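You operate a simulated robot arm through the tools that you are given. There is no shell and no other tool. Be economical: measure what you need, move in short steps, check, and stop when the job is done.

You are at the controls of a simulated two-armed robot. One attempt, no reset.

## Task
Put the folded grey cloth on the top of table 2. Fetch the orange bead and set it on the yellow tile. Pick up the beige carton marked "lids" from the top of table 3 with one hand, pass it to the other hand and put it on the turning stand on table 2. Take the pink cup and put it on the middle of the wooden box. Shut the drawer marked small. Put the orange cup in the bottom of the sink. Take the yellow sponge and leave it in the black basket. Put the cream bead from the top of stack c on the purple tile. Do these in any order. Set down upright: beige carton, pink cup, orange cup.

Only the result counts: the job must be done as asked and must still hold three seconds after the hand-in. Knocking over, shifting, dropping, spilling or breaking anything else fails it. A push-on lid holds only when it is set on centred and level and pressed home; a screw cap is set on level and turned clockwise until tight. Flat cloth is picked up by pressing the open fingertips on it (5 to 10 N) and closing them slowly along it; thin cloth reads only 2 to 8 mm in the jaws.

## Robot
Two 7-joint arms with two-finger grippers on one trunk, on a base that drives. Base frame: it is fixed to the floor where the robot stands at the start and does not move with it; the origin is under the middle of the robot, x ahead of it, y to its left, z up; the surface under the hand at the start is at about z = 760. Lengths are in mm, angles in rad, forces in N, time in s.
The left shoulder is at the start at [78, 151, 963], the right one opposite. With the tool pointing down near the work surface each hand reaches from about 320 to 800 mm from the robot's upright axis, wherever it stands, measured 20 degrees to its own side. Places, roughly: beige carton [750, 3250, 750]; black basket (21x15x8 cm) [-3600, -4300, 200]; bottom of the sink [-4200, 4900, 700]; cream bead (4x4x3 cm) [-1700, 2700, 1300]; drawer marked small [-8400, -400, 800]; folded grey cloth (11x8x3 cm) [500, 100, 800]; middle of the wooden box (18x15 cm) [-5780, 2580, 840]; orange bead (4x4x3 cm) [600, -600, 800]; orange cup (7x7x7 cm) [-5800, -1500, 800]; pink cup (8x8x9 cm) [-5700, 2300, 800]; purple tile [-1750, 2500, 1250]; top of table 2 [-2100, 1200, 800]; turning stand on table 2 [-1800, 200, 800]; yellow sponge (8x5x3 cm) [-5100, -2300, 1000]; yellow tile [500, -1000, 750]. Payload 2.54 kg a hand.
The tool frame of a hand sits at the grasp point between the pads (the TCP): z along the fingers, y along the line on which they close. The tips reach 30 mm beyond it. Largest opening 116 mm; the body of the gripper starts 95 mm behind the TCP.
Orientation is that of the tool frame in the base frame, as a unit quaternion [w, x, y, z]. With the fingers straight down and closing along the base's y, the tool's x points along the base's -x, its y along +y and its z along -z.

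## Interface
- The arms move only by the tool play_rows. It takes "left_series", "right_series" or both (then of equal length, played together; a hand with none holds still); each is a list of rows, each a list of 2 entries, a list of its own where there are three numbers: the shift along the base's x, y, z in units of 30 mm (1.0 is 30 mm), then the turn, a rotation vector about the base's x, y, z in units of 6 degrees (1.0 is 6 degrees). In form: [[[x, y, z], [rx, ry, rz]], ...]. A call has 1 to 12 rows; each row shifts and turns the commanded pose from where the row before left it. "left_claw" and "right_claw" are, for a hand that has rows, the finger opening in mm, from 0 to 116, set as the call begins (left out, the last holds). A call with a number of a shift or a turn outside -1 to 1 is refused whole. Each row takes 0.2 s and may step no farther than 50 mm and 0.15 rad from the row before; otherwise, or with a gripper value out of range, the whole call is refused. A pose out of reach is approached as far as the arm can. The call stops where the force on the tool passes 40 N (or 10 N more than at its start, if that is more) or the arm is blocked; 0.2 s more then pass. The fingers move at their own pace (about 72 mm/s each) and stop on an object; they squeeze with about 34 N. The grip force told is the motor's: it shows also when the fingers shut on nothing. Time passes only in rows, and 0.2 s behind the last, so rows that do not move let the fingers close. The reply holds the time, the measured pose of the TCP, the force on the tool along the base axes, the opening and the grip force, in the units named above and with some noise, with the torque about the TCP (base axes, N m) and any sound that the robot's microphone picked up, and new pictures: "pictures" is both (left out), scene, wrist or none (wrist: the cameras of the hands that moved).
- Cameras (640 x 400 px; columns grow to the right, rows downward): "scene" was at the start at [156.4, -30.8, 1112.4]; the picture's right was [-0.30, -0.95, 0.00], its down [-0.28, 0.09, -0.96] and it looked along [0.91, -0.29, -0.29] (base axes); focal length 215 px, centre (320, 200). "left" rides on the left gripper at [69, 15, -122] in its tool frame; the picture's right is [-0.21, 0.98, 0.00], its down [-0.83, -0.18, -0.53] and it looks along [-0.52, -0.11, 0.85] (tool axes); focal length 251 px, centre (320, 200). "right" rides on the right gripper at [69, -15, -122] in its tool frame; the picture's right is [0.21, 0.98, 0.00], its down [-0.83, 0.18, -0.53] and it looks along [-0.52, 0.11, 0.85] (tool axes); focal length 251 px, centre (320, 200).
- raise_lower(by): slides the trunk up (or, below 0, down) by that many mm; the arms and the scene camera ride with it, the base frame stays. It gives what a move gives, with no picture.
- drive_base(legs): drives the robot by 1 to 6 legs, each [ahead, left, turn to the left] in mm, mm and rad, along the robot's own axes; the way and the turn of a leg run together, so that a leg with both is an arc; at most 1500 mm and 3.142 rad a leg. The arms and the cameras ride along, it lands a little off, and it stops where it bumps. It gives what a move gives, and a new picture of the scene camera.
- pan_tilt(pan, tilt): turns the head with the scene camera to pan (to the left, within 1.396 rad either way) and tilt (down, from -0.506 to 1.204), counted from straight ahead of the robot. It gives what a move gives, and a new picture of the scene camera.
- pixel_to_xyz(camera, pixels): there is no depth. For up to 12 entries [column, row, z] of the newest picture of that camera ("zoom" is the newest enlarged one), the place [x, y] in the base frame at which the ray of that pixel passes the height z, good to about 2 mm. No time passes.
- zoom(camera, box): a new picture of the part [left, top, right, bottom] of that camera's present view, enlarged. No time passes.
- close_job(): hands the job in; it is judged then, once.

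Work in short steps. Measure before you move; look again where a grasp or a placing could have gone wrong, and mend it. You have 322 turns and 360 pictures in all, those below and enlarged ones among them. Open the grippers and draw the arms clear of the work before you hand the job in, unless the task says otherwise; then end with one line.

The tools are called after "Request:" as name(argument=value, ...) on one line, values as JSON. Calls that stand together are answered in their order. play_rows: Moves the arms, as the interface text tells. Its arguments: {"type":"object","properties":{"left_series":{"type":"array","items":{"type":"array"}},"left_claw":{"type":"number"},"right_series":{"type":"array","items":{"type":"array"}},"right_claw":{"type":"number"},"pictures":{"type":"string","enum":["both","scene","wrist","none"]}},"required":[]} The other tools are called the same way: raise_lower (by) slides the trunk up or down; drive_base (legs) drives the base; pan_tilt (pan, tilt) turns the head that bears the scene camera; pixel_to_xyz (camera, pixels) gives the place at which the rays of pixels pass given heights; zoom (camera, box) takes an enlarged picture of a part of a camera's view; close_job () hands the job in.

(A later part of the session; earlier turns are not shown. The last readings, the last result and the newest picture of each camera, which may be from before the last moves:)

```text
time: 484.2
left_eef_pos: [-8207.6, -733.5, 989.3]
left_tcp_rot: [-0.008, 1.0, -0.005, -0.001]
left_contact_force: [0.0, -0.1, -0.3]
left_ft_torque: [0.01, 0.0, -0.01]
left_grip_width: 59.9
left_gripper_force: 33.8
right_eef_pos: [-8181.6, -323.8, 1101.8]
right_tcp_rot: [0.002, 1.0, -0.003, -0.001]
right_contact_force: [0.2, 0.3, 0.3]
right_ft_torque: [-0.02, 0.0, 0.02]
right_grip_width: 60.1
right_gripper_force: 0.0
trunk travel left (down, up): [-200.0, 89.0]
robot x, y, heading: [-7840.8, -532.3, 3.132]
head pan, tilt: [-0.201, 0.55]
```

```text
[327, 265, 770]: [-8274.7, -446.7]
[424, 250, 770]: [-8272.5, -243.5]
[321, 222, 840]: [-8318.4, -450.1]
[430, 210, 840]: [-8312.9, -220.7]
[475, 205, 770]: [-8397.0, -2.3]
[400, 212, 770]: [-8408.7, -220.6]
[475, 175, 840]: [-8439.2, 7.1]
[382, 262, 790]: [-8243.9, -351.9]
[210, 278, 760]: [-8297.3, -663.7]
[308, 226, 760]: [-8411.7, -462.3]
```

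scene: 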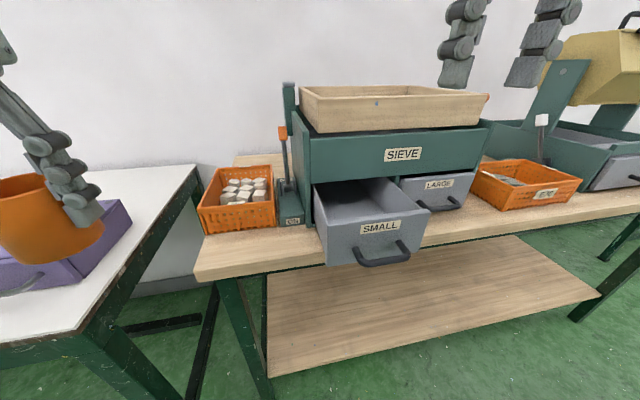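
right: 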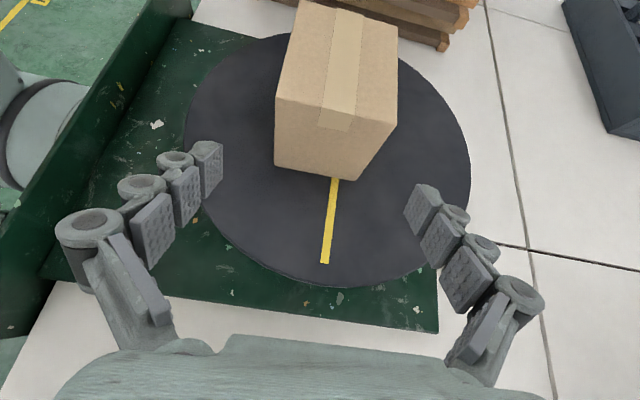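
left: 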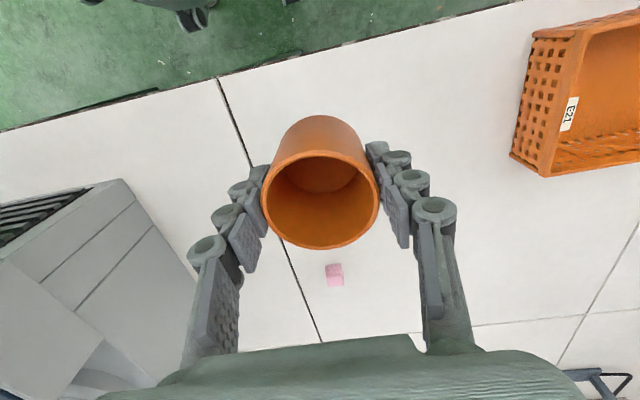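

The drawer's front is at x≈−8285 (centre y −345) and needs about 120 mm of travel. I close the right fingers, pitch the hand 24° forward and lower it in front of the drawer.

Request:
play_rows(right_series=[[[0.2, -0.1, -0.7], [0, 1, 0]], [[0, -0.1, -0.7], [0, 1, 0]], [[0, -0.1, -0.7], [0, 1, 0]], [[0, -0.1, -0.7], [0, 1, 0]], [[0, -0.1, -0.9], [0, 0, 0]], [[0, -0.1, -0.9], [0, 0, 0]], [[0, -0.1, -0.9], [0, 0, 0]], [[0, 0, -0.9], [0, 0, 0]], [[0, 0, -0.9], [0, 0, 0]], [[0, 0, -0.9], [0, 0, 0]]], right_claw=0, pictures="both")

```text
time: 486.4
left_eef_pos: [-8208.4, -734.4, 989.6]
left_tcp_rot: [-0.007, 1.0, -0.005, -0.002]
left_contact_force: [0.5, 0.3, -0.9]
left_ft_torque: [0.0, -0.03, 0.03]
left_grip_width: 60.2
left_gripper_force: 34.1
right_eef_pos: [-8219.7, -354.3, 891.4]
right_tcp_rot: [0.001, 0.978, -0.002, -0.207]
right_contact_force: [-0.5, -0.3, -0.1]
right_ft_torque: [0.01, 0.0, 0.01]
right_grip_width: 0.0
right_gripper_force: 28.7
right hand out of reach, approached as far as the arm can: row 7, 8, 9, 10
trunk travel left (down, up): [-200.0, 89.0]
robot x, y, heading: [-7845.2, -534.6, 3.138]
head pan, tilt: [-0.201, 0.55]
```

scene: 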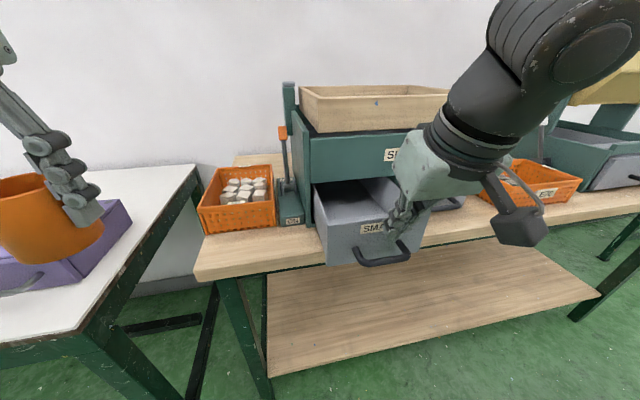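
right: 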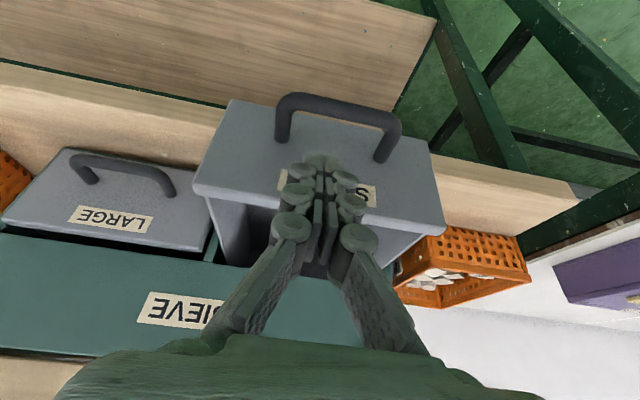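

The arm is at its inner limit. I back the robot 130 mm so that I can lower the fingertips in front of the drawer.

Request:
drive_base(legs=[[-130, 0, 0]])

Request:
play_rows(right_series=[[[-0.5, 0.1, -0.4], [0, 0, 0]], [[-0.5, 0.1, -0.4], [0, 0, 0]], [[-0.5, 0.1, -0.4], [0, 0, 0]], [[-0.3, 0, -0.2], [0, 0, 0]]], pictures="both")

```text
time: 487.7
left_eef_pos: [-8076.3, -733.9, 987.9]
left_tcp_rot: [-0.008, 1.0, -0.006, -0.001]
left_contact_force: [-0.1, -0.3, -0.8]
left_ft_torque: [0.03, -0.01, 0.02]
left_grip_width: 59.9
left_gripper_force: 34.1
right_eef_pos: [-8090.5, -353.0, 892.1]
right_tcp_rot: [0.002, 0.978, -0.002, -0.207]
right_contact_force: [-0.3, 0.0, 0.2]
right_ft_torque: [-0.01, 0.0, 0.0]
right_grip_width: 0.0
right_gripper_force: 28.0
trunk travel left (down, up): [-200.0, 89.0]
robot x, y, heading: [-7709.9, -532.7, 3.137]
head pan, tilt: [-0.201, 0.55]
```

scene: 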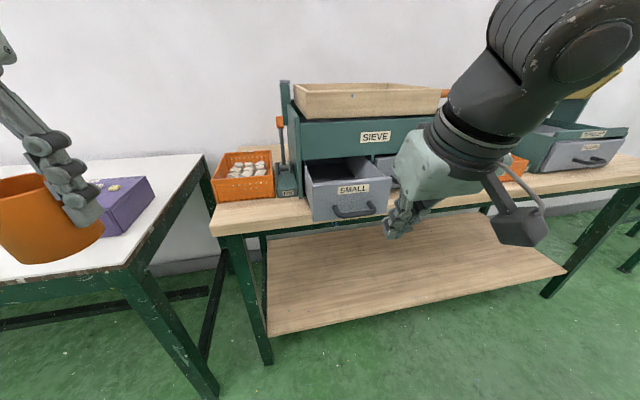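

```text
time: 488.7
left_eef_pos: [-8077.7, -734.0, 989.1]
left_tcp_rot: [-0.007, 1.0, -0.006, -0.002]
left_contact_force: [0.7, 0.7, -0.3]
left_ft_torque: [0.01, 0.0, 0.0]
left_grip_width: 59.8
left_gripper_force: 33.8
right_eef_pos: [-8143.0, -345.1, 850.7]
right_tcp_rot: [0.001, 0.978, -0.004, -0.207]
right_contact_force: [-0.4, 0.1, 0.3]
right_ft_torque: [0.0, -0.01, 0.02]
right_grip_width: 0.0
right_gripper_force: 28.1
trunk travel left (down, up): [-200.0, 89.0]
robot x, y, heading: [-7712.0, -541.3, 3.135]
head pan, tilt: [-0.201, 0.55]
```

scene: 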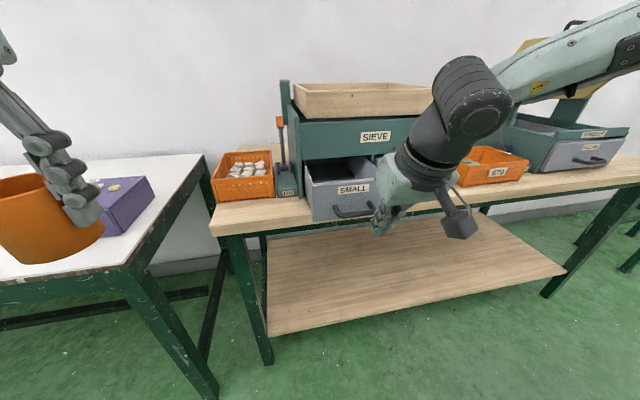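
right: 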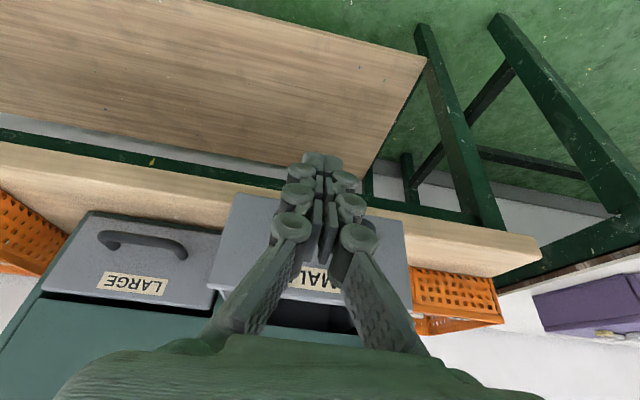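

Aligned at y −345, tips at z≈820. I push forward toward the drawer.

Request:
play_rows(right_series=[[[-0.6, 0, 0], [0, 0, 0]], [[-0.6, 0, 0], [0, 0, 0]], [[-0.6, 0, 0], [0, 0, 0]], [[-0.6, 0, 0], [0, 0, 0]], [[-0.6, 0, 0], [0, 0, 0]], [[-0.5, 0, 0], [0, 0, 0]], [[-0.5, 0, 0], [0, 0, 0]], [[-0.5, 0, 0], [0, 0, 0]], [[-0.5, 0, 0], [0, 0, 0]], [[-0.5, 0, 0], [0, 0, 0]]], pictures="both")

```text
time: 491.1
left_eef_pos: [-8077.2, -733.5, 988.7]
left_tcp_rot: [-0.006, 1.0, -0.006, -0.002]
left_contact_force: [0.4, -0.7, 0.1]
left_ft_torque: [0.01, 0.0, -0.02]
left_grip_width: 59.9
left_gripper_force: 34.1
right_eef_pos: [-8300.8, -346.0, 842.8]
right_tcp_rot: [0.001, 0.98, -0.002, -0.197]
right_contact_force: [3.7, -0.6, -3.9]
right_ft_torque: [0.02, -0.15, 0.14]
right_grip_width: 0.1
right_gripper_force: 29.3
trunk travel left (down, up): [-200.0, 89.0]
robot x, y, heading: [-7712.3, -536.1, 3.138]
head pan, tilt: [-0.201, 0.55]
stopped in row 10 (right hand): the force on the tool passed its limit at 42 N (the readings are from after the stop); the commanded pose is now the measured one
```

scene: 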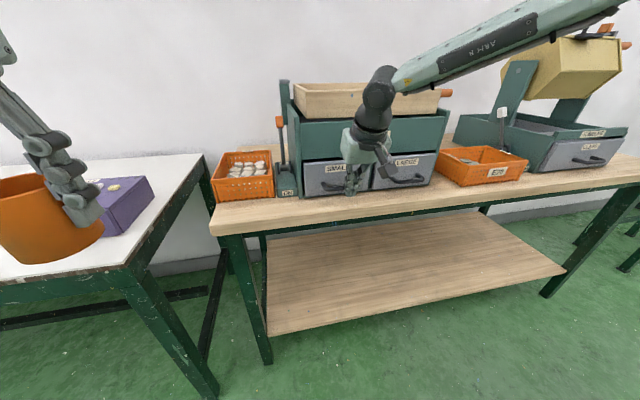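
right: 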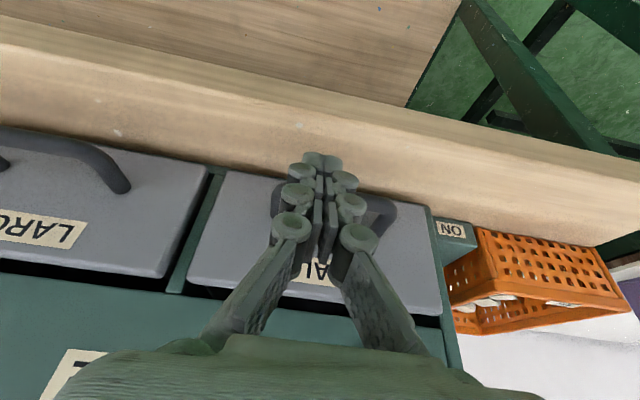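

The drawer appears flush with LARGE. I zoom to confirm.

Request:
zoom(camera="scene", box=[270, 110, 460, 220])

Request:
zoom(camera="right", box=[100, 120, 500, 340])

```text
3.37 times, centred on (365, 165) of scene
```

zoom: 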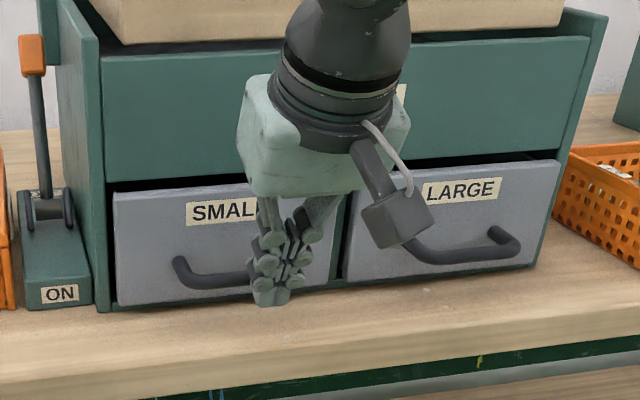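

```text
1.60 times, centred on (300, 230) of right
```

zoom: 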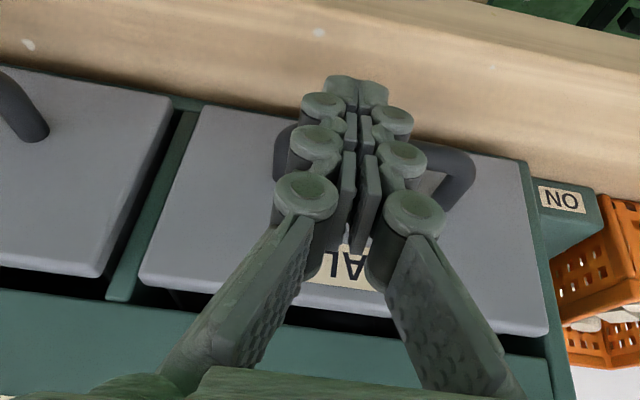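

It looks flush. I give one more short push to be sure it is home, and then withdraw.

Request:
play_rows(right_series=[[[-0.2, 0, 0.05], [0, 0, 0]], [[-0.2, 0, 0.05], [0, 0, 0]]], pictures="none")

Request:
play_rows(right_series=[[[0.5, 0, 0.1], [0, 0, 0]], [[0.9, 0, 0.3], [0, 0, 0]], [[0.9, 0, 0.6], [0, 0, 0]], [[0.9, 0, 0.8], [0, 0, 0]], [[0.8, 0, 0.8], [0, -1, 0]], [[0.6, 0, 0.8], [0, -1, 0]], [[0.6, 0, 0.8], [0, -1, 0]], [[0.6, 0, 0.8], [0, -1, 0]]], pictures="scene")

Request:
zoom(camera="scene", box=[270, 110, 460, 220])

```text
time: 491.6
left_eef_pos: [-8077.1, -733.1, 988.1]
left_tcp_rot: [-0.006, 1.0, -0.007, -0.002]
left_contact_force: [0.3, -0.5, -0.6]
left_ft_torque: [-0.01, -0.03, -0.02]
left_grip_width: 60.0
left_gripper_force: 34.2
right_eef_pos: [-8302.1, -346.2, 839.9]
right_tcp_rot: [-0.002, 0.982, -0.003, -0.188]
right_contact_force: [4.3, -1.8, -2.6]
right_ft_torque: [0.02, -0.13, 0.07]
right_grip_width: 0.0
right_gripper_force: 28.1
trunk travel left (down, up): [-200.0, 89.0]
robot x, y, heading: [-7714.2, -535.1, 3.129]
head pan, tilt: [-0.201, 0.55]
stopped in row 2 (right hand): the force on the tool passed its limit at 45 N (the readings are from after the stop); the commanded pose is now the measured one
```

```text
time: 493.4
left_eef_pos: [-8077.2, -734.1, 988.9]
left_tcp_rot: [-0.007, 1.0, -0.007, -0.002]
left_contact_force: [-0.2, 0.2, -0.5]
left_ft_torque: [0.0, 0.0, 0.01]
left_grip_width: 59.8
left_gripper_force: 34.1
right_eef_pos: [-8129.5, -346.8, 992.9]
right_tcp_rot: [-0.002, 1.0, -0.004, 0.019]
right_contact_force: [-0.3, -0.1, 0.8]
right_ft_torque: [0.02, -0.02, 0.0]
right_grip_width: 0.2
right_gripper_force: 28.6
trunk travel left (down, up): [-200.0, 89.0]
robot x, y, heading: [-7711.1, -532.9, 3.133]
head pan, tilt: [-0.201, 0.55]
```

scene: 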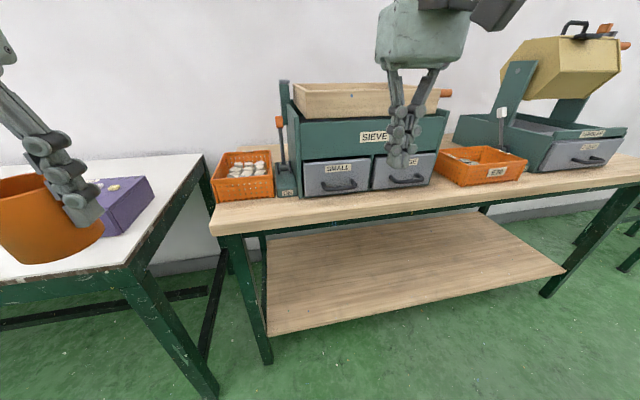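

```text
3.37 times, centred on (365, 165) of scene
```

zoom: 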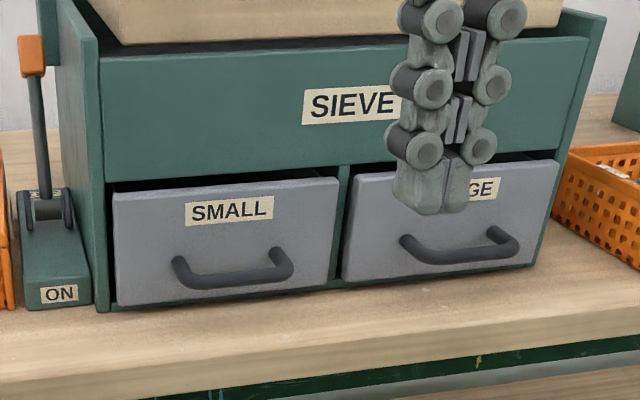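

The SMALL drawer is shut flush. Next is the pink cup, far north. I back off, turn north and look at the way.

Request:
play_rows(right_series=[[[0.9, 0.5, 0.2], [0, 0, 0]], [[0.8, 0.5, 0.2], [0, 0, 0]], [[0.5, 0.3, 0], [0, 0, 0]]], right_claw=60, pictures="none")

Request:
drive_base(legs=[[-500, 0, 0], [0, 0, -1.57]])

Request:
pan_tilt(pan=-0.3, tilt=0.25)

```text
time: 494.2
left_eef_pos: [-8076.9, -734.9, 989.0]
left_tcp_rot: [-0.007, 1.0, -0.008, -0.002]
left_contact_force: [-0.5, -0.3, -0.4]
left_ft_torque: [0.0, 0.0, -0.01]
left_grip_width: 59.9
left_gripper_force: 34.0
right_eef_pos: [-8063.4, -306.5, 1005.2]
right_tcp_rot: [-0.002, 1.0, -0.002, 0.018]
right_contact_force: [-0.7, -0.6, -0.8]
right_ft_torque: [0.02, 0.02, 0.01]
right_grip_width: 60.1
right_gripper_force: 0.1
trunk travel left (down, up): [-200.0, 89.0]
robot x, y, heading: [-7712.4, -531.8, 3.129]
head pan, tilt: [-0.201, 0.55]
```

```text
time: 501.1
left_eef_pos: [-7410.8, -174.8, 988.9]
left_tcp_rot: [0.006, -0.703, 0.711, -0.003]
left_contact_force: [0.6, 0.4, -0.6]
left_ft_torque: [0.01, -0.04, 0.01]
left_grip_width: 59.5
left_gripper_force: 34.0
right_eef_pos: [-6985.5, -187.1, 1005.4]
right_tcp_rot: [-0.012, -0.706, 0.708, -0.015]
right_contact_force: [0.1, -0.7, -0.1]
right_ft_torque: [0.0, 0.03, 0.0]
right_grip_width: 59.9
right_gripper_force: 0.1
trunk travel left (down, up): [-200.0, 89.0]
robot x, y, heading: [-7216.9, -541.0, 1.562]
head pan, tilt: [-0.201, 0.55]
```

scene: 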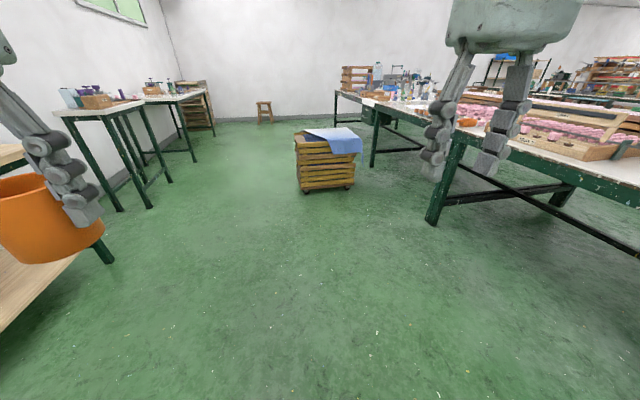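

```text
time: 501.9
left_eef_pos: [-7411.4, -174.4, 989.1]
left_tcp_rot: [0.006, -0.703, 0.711, -0.004]
left_contact_force: [-0.1, 0.1, -0.4]
left_ft_torque: [0.03, 0.01, 0.01]
left_grip_width: 59.5
left_gripper_force: 34.0
right_eef_pos: [-6985.2, -186.0, 1005.6]
right_tcp_rot: [-0.013, -0.706, 0.708, -0.014]
right_contact_force: [0.1, 0.5, 0.0]
right_ft_torque: [-0.03, 0.0, -0.03]
right_grip_width: 59.9
right_gripper_force: 0.0
trunk travel left (down, up): [-200.0, 89.0]
robot x, y, heading: [-7214.1, -538.6, 1.568]
head pan, tilt: [-0.3, 0.25]
```

scene: 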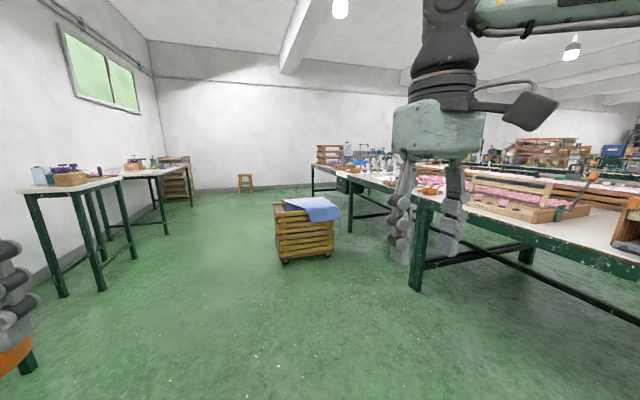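

Request:
pixel_to_xyz(camera="scene", pixels=[[282, 264, 0], [334, 254, 0], [276, 240, 0], [62, 296, 0], [100, 290, 0], [168, 234, 0], [192, 206, 0], [415, 290, 0], [350, 232, 0], [340, 205, 0]])

```text
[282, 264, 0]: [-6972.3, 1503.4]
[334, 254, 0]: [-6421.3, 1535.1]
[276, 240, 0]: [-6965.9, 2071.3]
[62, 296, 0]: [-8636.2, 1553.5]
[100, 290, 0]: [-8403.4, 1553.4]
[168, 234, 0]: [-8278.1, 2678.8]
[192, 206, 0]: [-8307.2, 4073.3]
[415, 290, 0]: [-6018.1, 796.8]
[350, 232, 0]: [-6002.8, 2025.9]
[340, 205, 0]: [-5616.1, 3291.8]
```

The crate cart occupies x −6970…−6420, y 1500…2070. I pass west of it at x≈−7650, north to y≈2650, then turn east and approach.

Request:
drive_base(legs=[[0, 430, 0], [1200, 0, 0], [1200, 0, 0], [750, 0, 0], [0, 0, -1.57], [700, 0, 0]])

Request:
pan_tilt(pan=-0.2, tilt=0.4)

```text
time: 528.9
left_eef_pos: [-6590.1, 2764.6, 988.9]
left_tcp_rot: [0.002, 0.016, 1.0, -0.007]
left_contact_force: [-0.2, -1.2, -1.4]
left_ft_torque: [0.0, 0.01, 0.01]
left_grip_width: 58.0
left_gripper_force: 33.7
right_eef_pos: [-6612.0, 2336.7, 1005.3]
right_tcp_rot: [-0.018, 0.012, 1.0, -0.001]
right_contact_force: [0.9, -0.2, 0.0]
right_ft_torque: [0.02, 0.0, -0.03]
right_grip_width: 59.9
right_gripper_force: 0.0
trunk travel left (down, up): [-200.0, 89.0]
robot x, y, heading: [-6958.2, 2575.5, -0.026]
head pan, tilt: [-0.3, 0.25]
```

scene: 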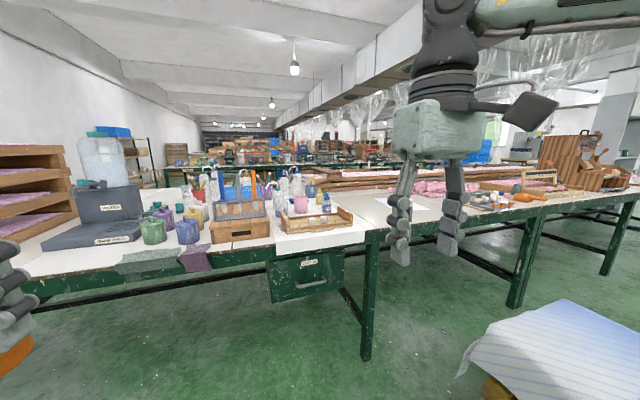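

```text
time: 529.6
left_eef_pos: [-6590.6, 2764.5, 989.8]
left_tcp_rot: [0.001, 0.015, 1.0, -0.007]
left_contact_force: [-0.7, 0.2, -0.7]
left_ft_torque: [-0.03, 0.0, 0.01]
left_grip_width: 57.8
left_gripper_force: 33.9
right_eef_pos: [-6612.3, 2337.7, 1006.0]
right_tcp_rot: [-0.018, 0.012, 1.0, -0.001]
right_contact_force: [-0.1, -0.6, -0.4]
right_ft_torque: [0.0, 0.02, -0.02]
right_grip_width: 60.0
right_gripper_force: 0.0
trunk travel left (down, up): [-200.0, 89.0]
robot x, y, heading: [-6960.2, 2572.7, -0.023]
head pan, tilt: [-0.201, 0.4]
```

scene: 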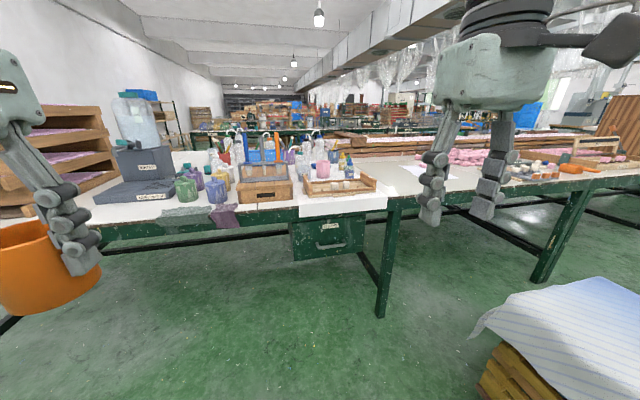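

I zoom on the pink cup and the wooden box, and check the left grip.

Request:
zoom(camera="scene", box=[170, 120, 400, 260])

Request:
zoom(camera="left", box=[160, 80, 480, 280])

```text
2.78 times, centred on (285, 190) of scene
```

zoom: 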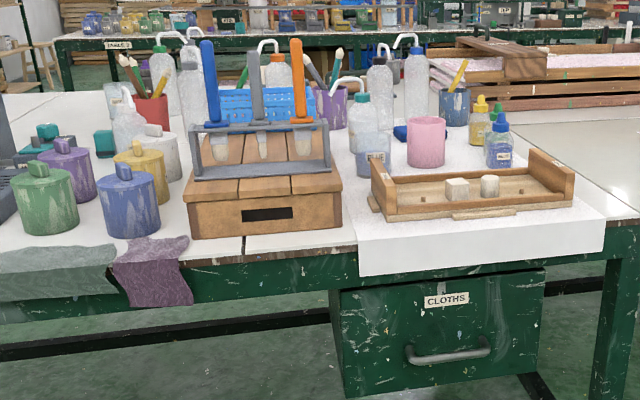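

```text
2.00 times, centred on (320, 180) of left
```

zoom: 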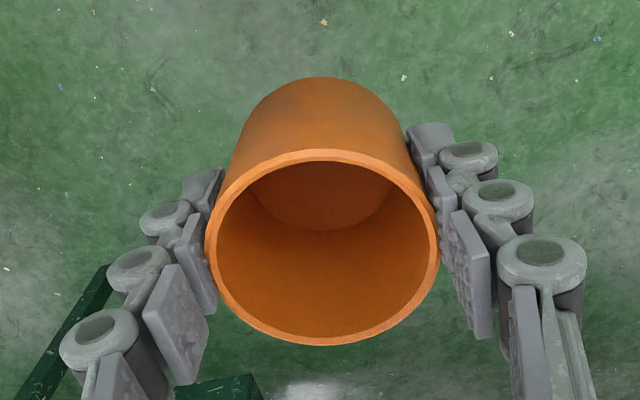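

The orange cup has crept forward a few millimetres in the grip, so I will re-seat it soon. First I measure the table edge here.

Request:
pixel_to_xyz(camera="scene", pixels=[[380, 318, 0], [250, 236, 760], [340, 222, 760], [323, 180, 760], [265, 205, 760], [325, 258, 600], [440, 200, 760]])

Request:
drive_base(legs=[[300, 0, 0.025]])

Request:
pan_tilt(pan=-0.1, tilt=0.5)

```text
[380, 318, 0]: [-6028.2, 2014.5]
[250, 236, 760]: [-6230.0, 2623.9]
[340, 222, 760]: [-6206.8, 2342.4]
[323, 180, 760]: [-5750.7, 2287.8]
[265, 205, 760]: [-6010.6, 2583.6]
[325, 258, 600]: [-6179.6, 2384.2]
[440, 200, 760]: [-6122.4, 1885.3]
```

```text
time: 531.6
left_eef_pos: [-6301.7, 2769.4, 989.1]
left_tcp_rot: [0.002, 0.001, 1.0, -0.006]
left_contact_force: [-0.5, -0.2, -1.4]
left_ft_torque: [0.0, 0.0, -0.03]
left_grip_width: 57.9
left_gripper_force: 33.9
right_eef_pos: [-6311.5, 2343.2, 1005.5]
right_tcp_rot: [-0.018, -0.002, 1.0, -0.002]
right_contact_force: [0.2, 0.6, 0.1]
right_ft_torque: [-0.06, 0.02, -0.03]
right_grip_width: 60.0
right_gripper_force: 0.0
trunk travel left (down, up): [-200.0, 89.0]
robot x, y, heading: [-6663.0, 2569.2, 0.002]
head pan, tilt: [-0.201, 0.4]
```

scene: 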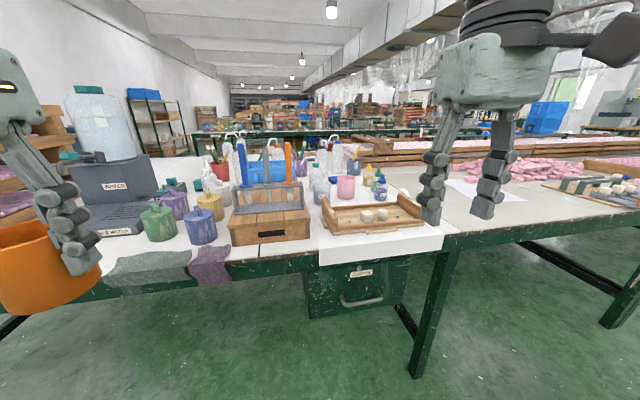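

```text
time: 532.3
left_eef_pos: [-6301.7, 2771.2, 988.9]
left_tcp_rot: [0.002, 0.001, 1.0, -0.006]
left_contact_force: [0.4, 0.6, -1.1]
left_ft_torque: [0.05, -0.01, 0.02]
left_grip_width: 57.5
left_gripper_force: 33.7
right_eef_pos: [-6311.6, 2343.6, 1005.7]
right_tcp_rot: [-0.018, -0.003, 1.0, -0.002]
right_contact_force: [0.3, 0.8, 0.0]
right_ft_torque: [-0.03, 0.01, 0.02]
right_grip_width: 60.1
right_gripper_force: 0.1
trunk travel left (down, up): [-200.0, 89.0]
robot x, y, heading: [-6667.6, 2569.0, 0.002]
head pan, tilt: [-0.099, 0.499]
```

scene: 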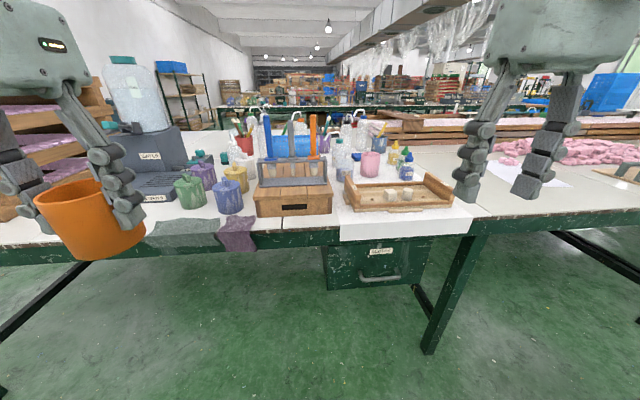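

The grip is slowly creeping (57.5 mm), so I must re-seat the cup now. I look for a free spot on this table.

Request:
zoom(camera="scene", box=[130, 150, 490, 270])

Request:
pixel_to_xyz(camera="scene", pixels=[[352, 212, 760], [455, 207, 760], [345, 238, 760], [470, 232, 760], [285, 245, 760], [285, 218, 760], [480, 205, 760], [250, 215, 760], [335, 212, 760]])

```text
1.78 times, centred on (310, 210) of scene
```

zoom: 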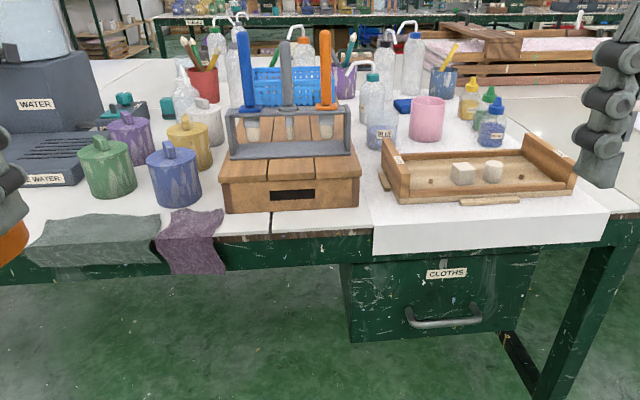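

```text
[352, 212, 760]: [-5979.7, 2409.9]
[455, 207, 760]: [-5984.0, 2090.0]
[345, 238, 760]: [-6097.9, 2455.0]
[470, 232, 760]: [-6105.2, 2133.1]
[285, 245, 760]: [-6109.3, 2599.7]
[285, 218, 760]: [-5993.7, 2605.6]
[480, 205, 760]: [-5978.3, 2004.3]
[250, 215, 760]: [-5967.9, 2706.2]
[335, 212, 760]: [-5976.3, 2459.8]
```

The strip in front of the wooden box (x −6105…−5993) is free. I shift the left hand to y≈2610, drive 215 mm ahead and set the cup there to re-grip it.

Request:
play_rows(left_series=[[[0, -0.5, 0], [0, 0, 0]], [[0, -0.6, 0], [0, 0, 0]], [[0, -0.7, 0], [0, 0, 0]], [[0, -0.7, 0], [0, 0, 0]], [[0, -0.7, 0], [0, 0, 0]], [[0, -0.7, 0], [0, 0, 0]], [[0, -0.7, 0], [0, 0, 0]], [[0, -0.6, 0], [0, 0, 0]]], pictures="none")

Request:
drive_base(legs=[[215, 0, 0]])

```text
time: 534.1
left_eef_pos: [-6301.6, 2613.3, 989.0]
left_tcp_rot: [0.002, 0.001, 1.0, -0.006]
left_contact_force: [0.7, -0.4, -0.2]
left_ft_torque: [0.02, -0.02, 0.01]
left_grip_width: 57.5
left_gripper_force: 33.6
right_eef_pos: [-6309.8, 2343.8, 1004.8]
right_tcp_rot: [-0.018, -0.003, 1.0, -0.001]
right_contact_force: [-0.8, -1.4, -0.3]
right_ft_torque: [0.02, 0.0, 0.0]
right_grip_width: 60.1
right_gripper_force: 0.0
trunk travel left (down, up): [-200.0, 89.0]
robot x, y, heading: [-6663.0, 2571.2, 0.001]
head pan, tilt: [-0.099, 0.499]
```

```text
time: 535.7
left_eef_pos: [-6092.2, 2617.6, 988.7]
left_tcp_rot: [0.002, -0.001, 1.0, -0.007]
left_contact_force: [0.5, -0.1, -0.7]
left_ft_torque: [0.0, 0.03, -0.01]
left_grip_width: 57.7
left_gripper_force: 33.9
right_eef_pos: [-6099.0, 2346.1, 1004.8]
right_tcp_rot: [-0.018, -0.004, 1.0, -0.002]
right_contact_force: [-0.5, -0.4, 1.0]
right_ft_torque: [-0.01, 0.02, 0.0]
right_grip_width: 59.8
right_gripper_force: 0.0
trunk travel left (down, up): [-200.0, 89.0]
robot x, y, heading: [-6455.7, 2570.3, 0.004]
head pan, tilt: [-0.099, 0.499]
```

scene: 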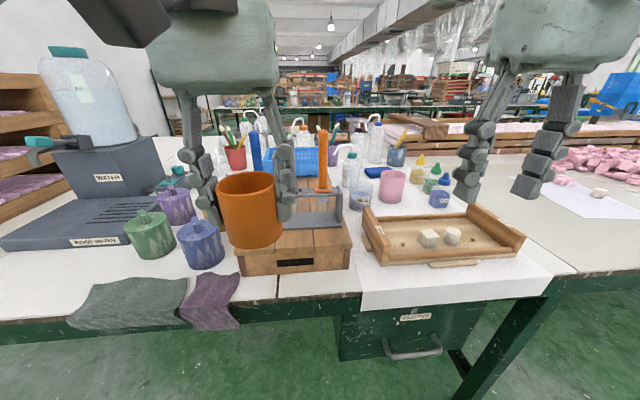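

Request:
pixel_to_xyz(camera="scene", pixels=[[245, 275, 760], [348, 268, 760], [300, 299, 760], [240, 280, 760], [365, 285, 760], [238, 252, 840], [351, 247, 840], [390, 205, 760], [391, 172, 850]])

```text
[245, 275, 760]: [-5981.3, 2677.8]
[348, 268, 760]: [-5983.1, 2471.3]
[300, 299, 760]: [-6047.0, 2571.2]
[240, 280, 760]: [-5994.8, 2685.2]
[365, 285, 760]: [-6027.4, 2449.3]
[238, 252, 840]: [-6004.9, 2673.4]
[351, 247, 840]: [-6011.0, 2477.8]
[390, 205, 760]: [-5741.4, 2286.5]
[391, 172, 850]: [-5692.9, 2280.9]
```

I look closely at how the cup sits in the pads.

Request:
zoom(camera="left", box=[200, 90, 440, 280])

```text
2.11 times, centred on (320, 185) of left
```

zoom: 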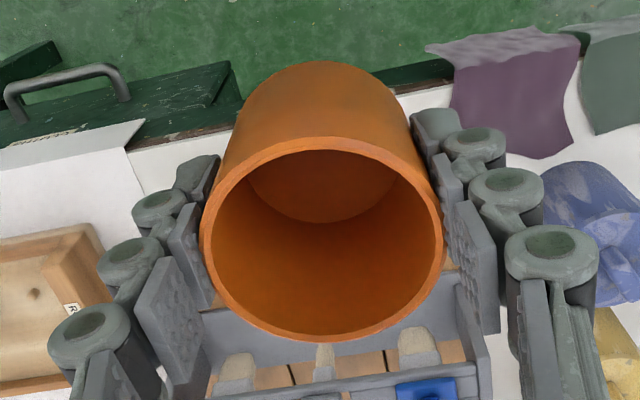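

By projection the cup is centred in the pads, so the grip is sound. I move the left hand aside and up, then drive a little ahead and right for the pink cup.

Request:
play_rows(left_series=[[[-0.2, 0.6, 0.5], [0, 0, 0]], [[-0.2, 0.8, 0.5], [0, 0, 0]], [[-0.2, 0.8, 0.4], [0, 0, 0]], [[0, 0.8, 0], [0, 0, 0]], [[0, 0.8, 0], [0, 0, 0]]], pictures="none")

Request:
drive_base(legs=[[65, -70, 0]])

Request:
pan_tilt(pan=-0.3, tilt=0.55)

Request:
zoom(camera="scene", box=[170, 100, 410, 260])

```text
time: 536.9
left_eef_pos: [-6110.0, 2731.4, 1030.8]
left_tcp_rot: [0.002, -0.001, 1.0, -0.007]
left_contact_force: [-0.1, 0.6, -1.2]
left_ft_torque: [-0.03, 0.0, -0.01]
left_grip_width: 57.2
left_gripper_force: 34.0
right_eef_pos: [-6099.4, 2346.3, 1006.2]
right_tcp_rot: [-0.018, -0.004, 1.0, -0.002]
right_contact_force: [-0.1, 0.4, 0.3]
right_ft_torque: [-0.03, 0.0, 0.01]
right_grip_width: 59.8
right_gripper_force: 0.0
trunk travel left (down, up): [-200.0, 89.0]
robot x, y, heading: [-6458.5, 2566.9, 0.008]
head pan, tilt: [-0.099, 0.499]
```

```text
time: 538.3
left_eef_pos: [-6045.1, 2661.6, 1031.2]
left_tcp_rot: [0.003, 0.0, 1.0, -0.006]
left_contact_force: [0.3, -0.1, -1.4]
left_ft_torque: [0.02, 0.02, 0.0]
left_grip_width: 57.0
left_gripper_force: 33.8
right_eef_pos: [-6034.4, 2277.6, 1006.1]
right_tcp_rot: [-0.019, -0.004, 1.0, -0.001]
right_contact_force: [0.0, -0.6, -1.2]
right_ft_torque: [0.03, -0.01, 0.0]
right_grip_width: 59.9
right_gripper_force: 0.0
trunk travel left (down, up): [-200.0, 89.0]
robot x, y, heading: [-6390.3, 2501.9, 0.003]
head pan, tilt: [-0.099, 0.499]
```

scene: 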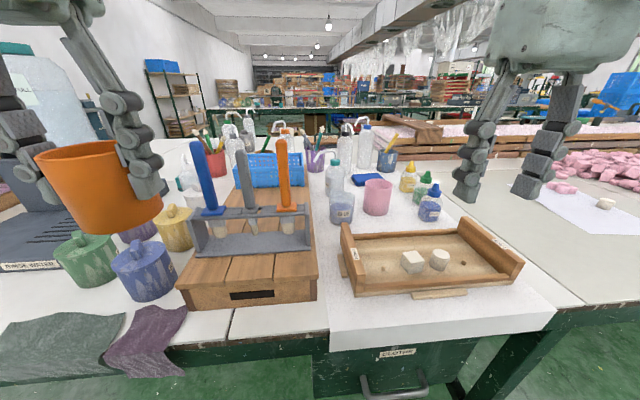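

```text
time: 539.0
left_eef_pos: [-6045.3, 2662.5, 1031.6]
left_tcp_rot: [0.001, -0.001, 1.0, -0.008]
left_contact_force: [-0.3, 0.1, -0.3]
left_ft_torque: [-0.02, 0.03, 0.0]
left_grip_width: 56.8
left_gripper_force: 34.5
right_eef_pos: [-6033.6, 2276.4, 1006.4]
right_tcp_rot: [-0.018, -0.005, 1.0, -0.002]
right_contact_force: [-0.6, 0.2, 1.0]
right_ft_torque: [0.02, 0.01, -0.01]
right_grip_width: 60.2
right_gripper_force: 0.1
trunk travel left (down, up): [-200.0, 89.0]
robot x, y, heading: [-6390.0, 2501.1, 0.004]
head pan, tilt: [-0.3, 0.55]
```

scene: 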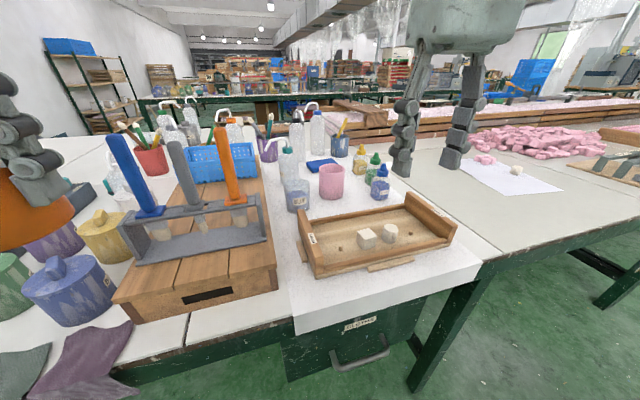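

```text
2.50 times, centred on (290, 180) of scene
```

zoom: 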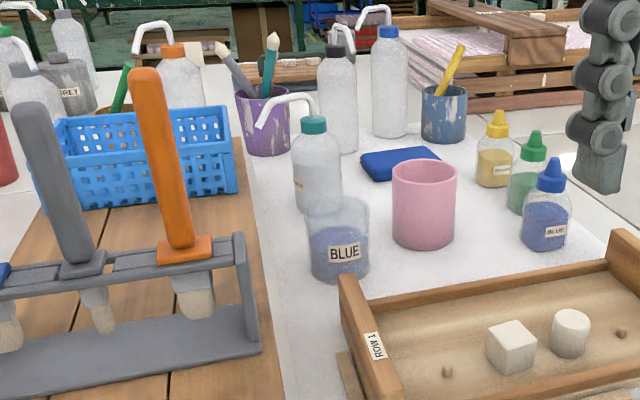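

The left grip keeps shrinking (56.8), so I will set the orange cup down for now on the free front strip of the wooden box and re-grip it later. I measure that strip.

Request:
pixel_to_xyz(camera="scene", pixels=[[115, 303, 840], [276, 268, 840], [134, 263, 845], [268, 238, 845], [200, 285, 840], [200, 250, 845], [258, 185, 840], [262, 178, 840], [332, 197, 760], [332, 168, 845]])

```text
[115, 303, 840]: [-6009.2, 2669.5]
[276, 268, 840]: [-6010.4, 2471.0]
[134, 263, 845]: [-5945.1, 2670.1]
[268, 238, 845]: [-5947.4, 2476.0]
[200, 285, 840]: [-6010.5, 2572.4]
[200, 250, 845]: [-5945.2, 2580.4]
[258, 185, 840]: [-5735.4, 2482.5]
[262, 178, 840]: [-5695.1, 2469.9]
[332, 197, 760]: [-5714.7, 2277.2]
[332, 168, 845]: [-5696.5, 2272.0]
```

Request:
zoom(camera="left", box=[200, 90, 440, 280])

Request:
pan_tilt(pan=0.45, tilt=0.3)

```text
2.11 times, centred on (320, 185) of left
```

zoom: 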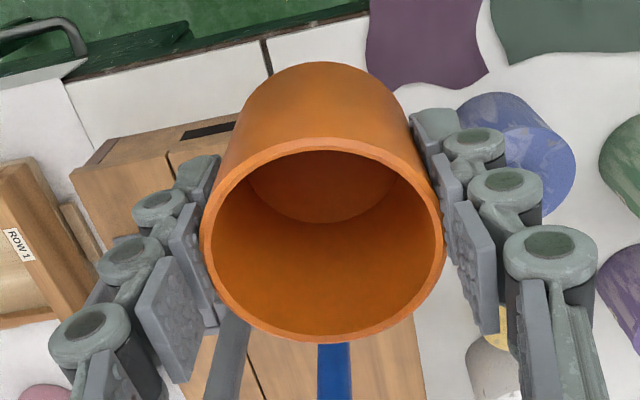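

```text
time: 540.1
left_eef_pos: [-6043.9, 2661.6, 1030.9]
left_tcp_rot: [0.002, -0.001, 1.0, -0.008]
left_contact_force: [0.7, 1.1, -1.1]
left_ft_torque: [-0.03, 0.02, 0.01]
left_grip_width: 57.2
left_gripper_force: 33.9
right_eef_pos: [-6034.4, 2277.0, 1005.3]
right_tcp_rot: [-0.017, -0.005, 1.0, -0.001]
right_contact_force: [0.3, -0.7, -0.6]
right_ft_torque: [0.0, 0.01, -0.01]
right_grip_width: 60.0
right_gripper_force: 0.0
trunk travel left (down, up): [-200.0, 89.0]
robot x, y, heading: [-6394.4, 2499.5, 0.011]
head pan, tilt: [0.45, 0.3]
```

scene: 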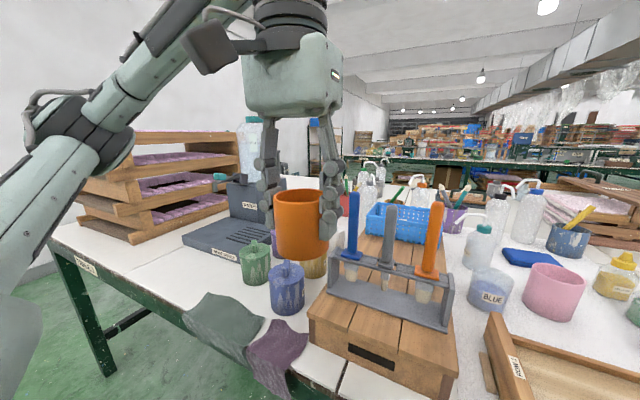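

The cup looks steady, but I prefer a fresh grip. There is free table top at the left front, around (150,265). I measure it.

Request:
pixel_to_xyz(camera="scene", pixels=[[150, 265, 760], [165, 300, 760], [120, 262, 760], [185, 245, 760], [190, 318, 760], [140, 243, 760], [215, 295, 760]])

```text
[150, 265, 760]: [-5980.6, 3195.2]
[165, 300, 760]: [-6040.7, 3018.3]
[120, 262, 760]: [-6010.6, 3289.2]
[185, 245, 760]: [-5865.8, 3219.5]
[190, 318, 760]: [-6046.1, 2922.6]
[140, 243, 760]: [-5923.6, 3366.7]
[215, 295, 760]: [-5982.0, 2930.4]
```

I drive 330 mm left and set the orange cup on that free patch at about (−5985,3080).

Request:
drive_base(legs=[[0, 330, 0]])

Request:
play_rows(left_series=[[[0.3, 0.5, -0.3], [0, 0, 0]], [[0.4, 0.6, -0.5], [0, 0, 0]], [[0.5, 0.7, -0.5], [0, 0, 0]], [[0.5, 0.7, -0.5], [0, 0, 0]], [[0.3, 0.4, -0.5], [0, 0, 0]]], pictures="both")

```text
time: 543.9
left_eef_pos: [-6048.6, 3001.6, 1032.0]
left_tcp_rot: [0.002, -0.004, 1.0, -0.008]
left_contact_force: [-0.5, 0.7, -0.1]
left_ft_torque: [0.01, -0.02, -0.01]
left_grip_width: 56.5
left_gripper_force: 34.2
right_eef_pos: [-6036.8, 2617.2, 1005.4]
right_tcp_rot: [-0.018, -0.008, 1.0, -0.002]
right_contact_force: [0.0, -0.2, -0.4]
right_ft_torque: [0.0, -0.01, 0.02]
right_grip_width: 60.2
right_gripper_force: 0.0
trunk travel left (down, up): [-200.0, 89.0]
robot x, y, heading: [-6394.5, 2838.3, 0.012]
head pan, tilt: [0.45, 0.3]
```

scene: 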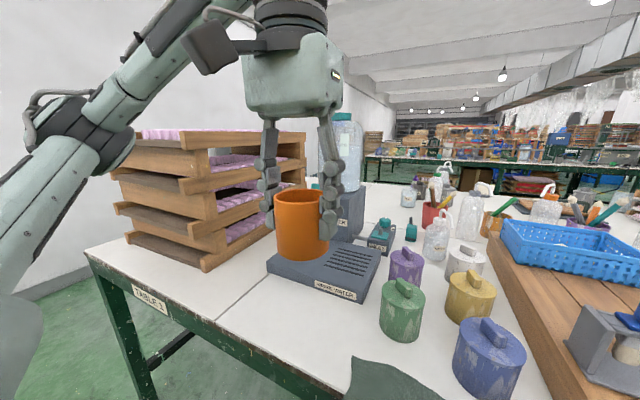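

```text
time: 545.1
left_eef_pos: [-5989.1, 3087.6, 961.0]
left_tcp_rot: [0.002, -0.003, 1.0, -0.006]
left_contact_force: [0.5, 1.6, -0.8]
left_ft_torque: [0.0, 0.01, -0.02]
left_grip_width: 56.2
left_gripper_force: 33.7
right_eef_pos: [-6035.5, 2616.8, 1004.9]
right_tcp_rot: [-0.018, -0.008, 1.0, -0.001]
right_contact_force: [0.4, 0.2, 0.0]
right_ft_torque: [0.02, 0.04, 0.0]
right_grip_width: 59.7
right_gripper_force: 0.0
trunk travel left (down, up): [-200.0, 89.0]
robot x, y, heading: [-6393.5, 2837.9, 0.008]
head pan, tilt: [0.45, 0.3]
```

scene: 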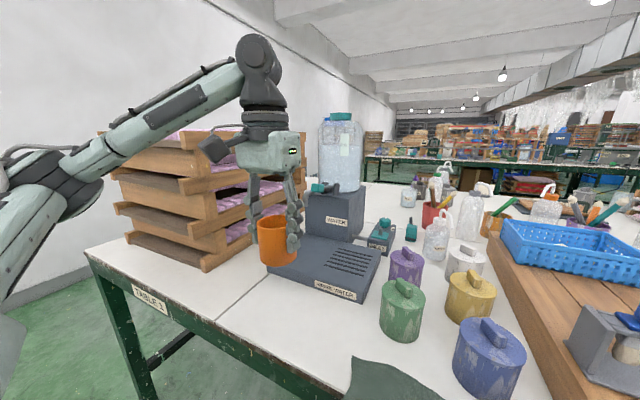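
left: 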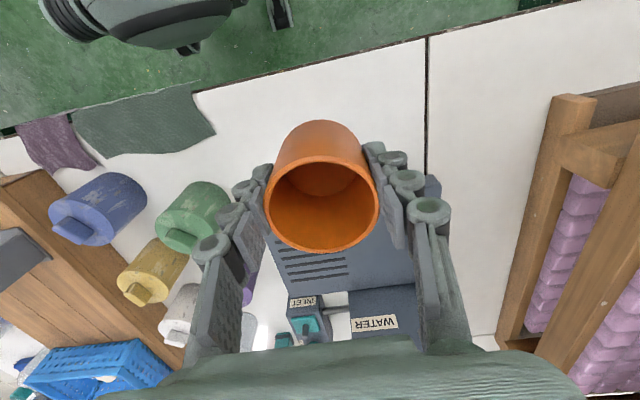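

Request:
pixel_to_xyz(camera="scene", pixels=[[270, 270, 760], [345, 300, 760], [220, 315, 760], [320, 365, 760], [382, 330, 760], [205, 270, 760]])

```text
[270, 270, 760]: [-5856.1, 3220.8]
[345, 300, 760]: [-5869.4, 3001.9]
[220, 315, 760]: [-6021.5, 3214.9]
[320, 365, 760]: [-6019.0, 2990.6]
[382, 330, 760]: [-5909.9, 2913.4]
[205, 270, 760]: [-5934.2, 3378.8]
```

The patch from x −6040 to −5870 is clear. I lower the cup there.

Request:
play_rows(left_series=[[[0.5, 0, -0.7], [0, 0, 0]], [[0.3, 0, -0.9], [0, 0, 0]], [[0, 0, -0.9], [0, 0, 0]], [[0, 0, -0.9], [0, 0, 0]], [[0, 0, -0.8], [0, 0, 0]], [[0, 0, -0.3], [0, 0, 0]]], pictures="none")

Request:
play_rows(left_series=[[[0, 0, -0.15], [0, 0, 0]], [[0, 0, -0.1], [0, 0, 0]]], pictures="wrist")

```text
time: 546.5
left_eef_pos: [-5965.1, 3089.0, 828.1]
left_tcp_rot: [0.002, -0.004, 1.0, -0.007]
left_contact_force: [0.2, 0.6, -0.7]
left_ft_torque: [0.0, -0.01, -0.01]
left_grip_width: 56.5
left_gripper_force: 33.8
right_eef_pos: [-6035.2, 2616.6, 1005.0]
right_tcp_rot: [-0.018, -0.008, 1.0, -0.003]
right_contact_force: [0.9, -0.1, 0.2]
right_ft_torque: [-0.01, 0.02, 0.01]
right_grip_width: 60.1
right_gripper_force: 0.1
trunk travel left (down, up): [-200.0, 89.0]
robot x, y, heading: [-6391.0, 2840.0, 0.014]
head pan, tilt: [0.45, 0.3]
```

```text
time: 547.1
left_eef_pos: [-5964.8, 3087.3, 820.7]
left_tcp_rot: [0.002, -0.003, 1.0, -0.007]
left_contact_force: [0.2, 0.7, -0.5]
left_ft_torque: [-0.01, 0.01, 0.03]
left_grip_width: 56.9
left_gripper_force: 34.2
right_eef_pos: [-6035.5, 2615.8, 1006.4]
right_tcp_rot: [-0.019, -0.008, 1.0, -0.001]
right_contact_force: [0.3, -1.0, 0.1]
right_ft_torque: [0.01, -0.02, 0.0]
right_grip_width: 59.9
right_gripper_force: 0.0
trunk travel left (down, up): [-200.0, 89.0]
robot x, y, heading: [-6392.5, 2837.2, 0.009]
head pan, tilt: [0.45, 0.3]
```

left: 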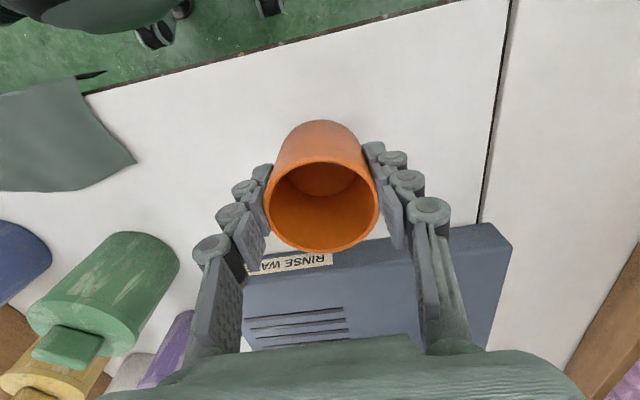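

Request:
play_rows(left_series=[[[0, 0, -0.13], [0, 0, 0]], [[0, 0, -0.1], [0, 0, 0]]], pictures="none")

Request:
play_rows(left_series=[[[0, 0, -0.07], [0, 0, 0]]], pictures="none")

```text
time: 547.7
left_eef_pos: [-5964.9, 3088.9, 813.0]
left_tcp_rot: [0.003, -0.003, 1.0, -0.006]
left_contact_force: [-0.2, -0.5, 0.8]
left_ft_torque: [0.04, -0.02, -0.02]
left_grip_width: 56.6
left_gripper_force: 34.1
right_eef_pos: [-6036.2, 2617.1, 1005.1]
right_tcp_rot: [-0.018, -0.008, 1.0, -0.002]
right_contact_force: [0.4, 0.3, 0.6]
right_ft_torque: [-0.03, -0.02, -0.01]
right_grip_width: 60.1
right_gripper_force: 0.0
trunk travel left (down, up): [-200.0, 89.0]
robot x, y, heading: [-6390.3, 2838.7, 0.017]
head pan, tilt: [0.45, 0.3]
```

```text
time: 548.1
left_eef_pos: [-5964.6, 3089.8, 812.4]
left_tcp_rot: [0.004, -0.004, 1.0, -0.006]
left_contact_force: [0.3, 2.2, 13.9]
left_ft_torque: [0.46, 0.07, -0.05]
left_grip_width: 56.5
left_gripper_force: 34.3
right_eef_pos: [-6035.1, 2615.3, 1005.2]
right_tcp_rot: [-0.017, -0.008, 1.0, -0.001]
right_contact_force: [0.0, -0.6, -0.3]
right_ft_torque: [0.02, 0.0, 0.0]
right_grip_width: 60.1
right_gripper_force: 0.2
trunk travel left (down, up): [-200.0, 89.0]
robot x, y, heading: [-6394.8, 2838.5, 0.015]
head pan, tilt: [0.45, 0.3]
```

The cup touches down at the same height as before, so there was no slip, just squeeze. I release and lift away.

Request:
play_rows(left_series=[[[0, 0, 0], [0, 0, 0]], [[0, 0, 0], [0, 0, 0]], [[0, 0, 0.3], [0, 0, 0]], [[0, 0, 0.8], [0, 0, 0]], [[0, 0, 0.9], [0, 0, 0]], [[0, 0, 0.9], [0, 0, 0]], [[-0.3, -0.3, 0.9], [0, 0, 0]], [[-0.6, -0.6, 0.9], [0, 0, 0]], [[-0.8, -0.6, 0.9], [0, 0, 0]]], left_claw=100, pictures="wrist")

```text
time: 550.1
left_eef_pos: [-6017.6, 3044.3, 980.7]
left_tcp_rot: [0.001, -0.003, 1.0, -0.007]
left_contact_force: [-1.1, -0.3, -0.3]
left_ft_torque: [0.02, -0.04, 0.01]
left_grip_width: 100.1
left_gripper_force: 0.1
right_eef_pos: [-6036.3, 2615.7, 1006.0]
right_tcp_rot: [-0.018, -0.008, 1.0, -0.002]
right_contact_force: [0.2, 0.0, -1.8]
right_ft_torque: [-0.02, 0.01, 0.02]
right_grip_width: 60.2
right_gripper_force: 0.0
trunk travel left (down, up): [-200.0, 89.0]
robot x, y, heading: [-6392.8, 2840.4, 0.01]
head pan, tilt: [0.45, 0.3]
```

left: 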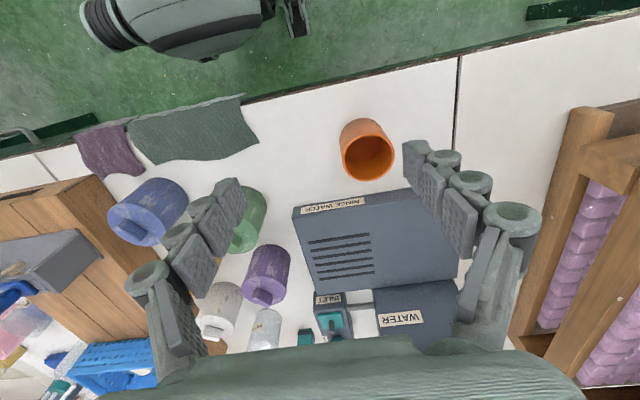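

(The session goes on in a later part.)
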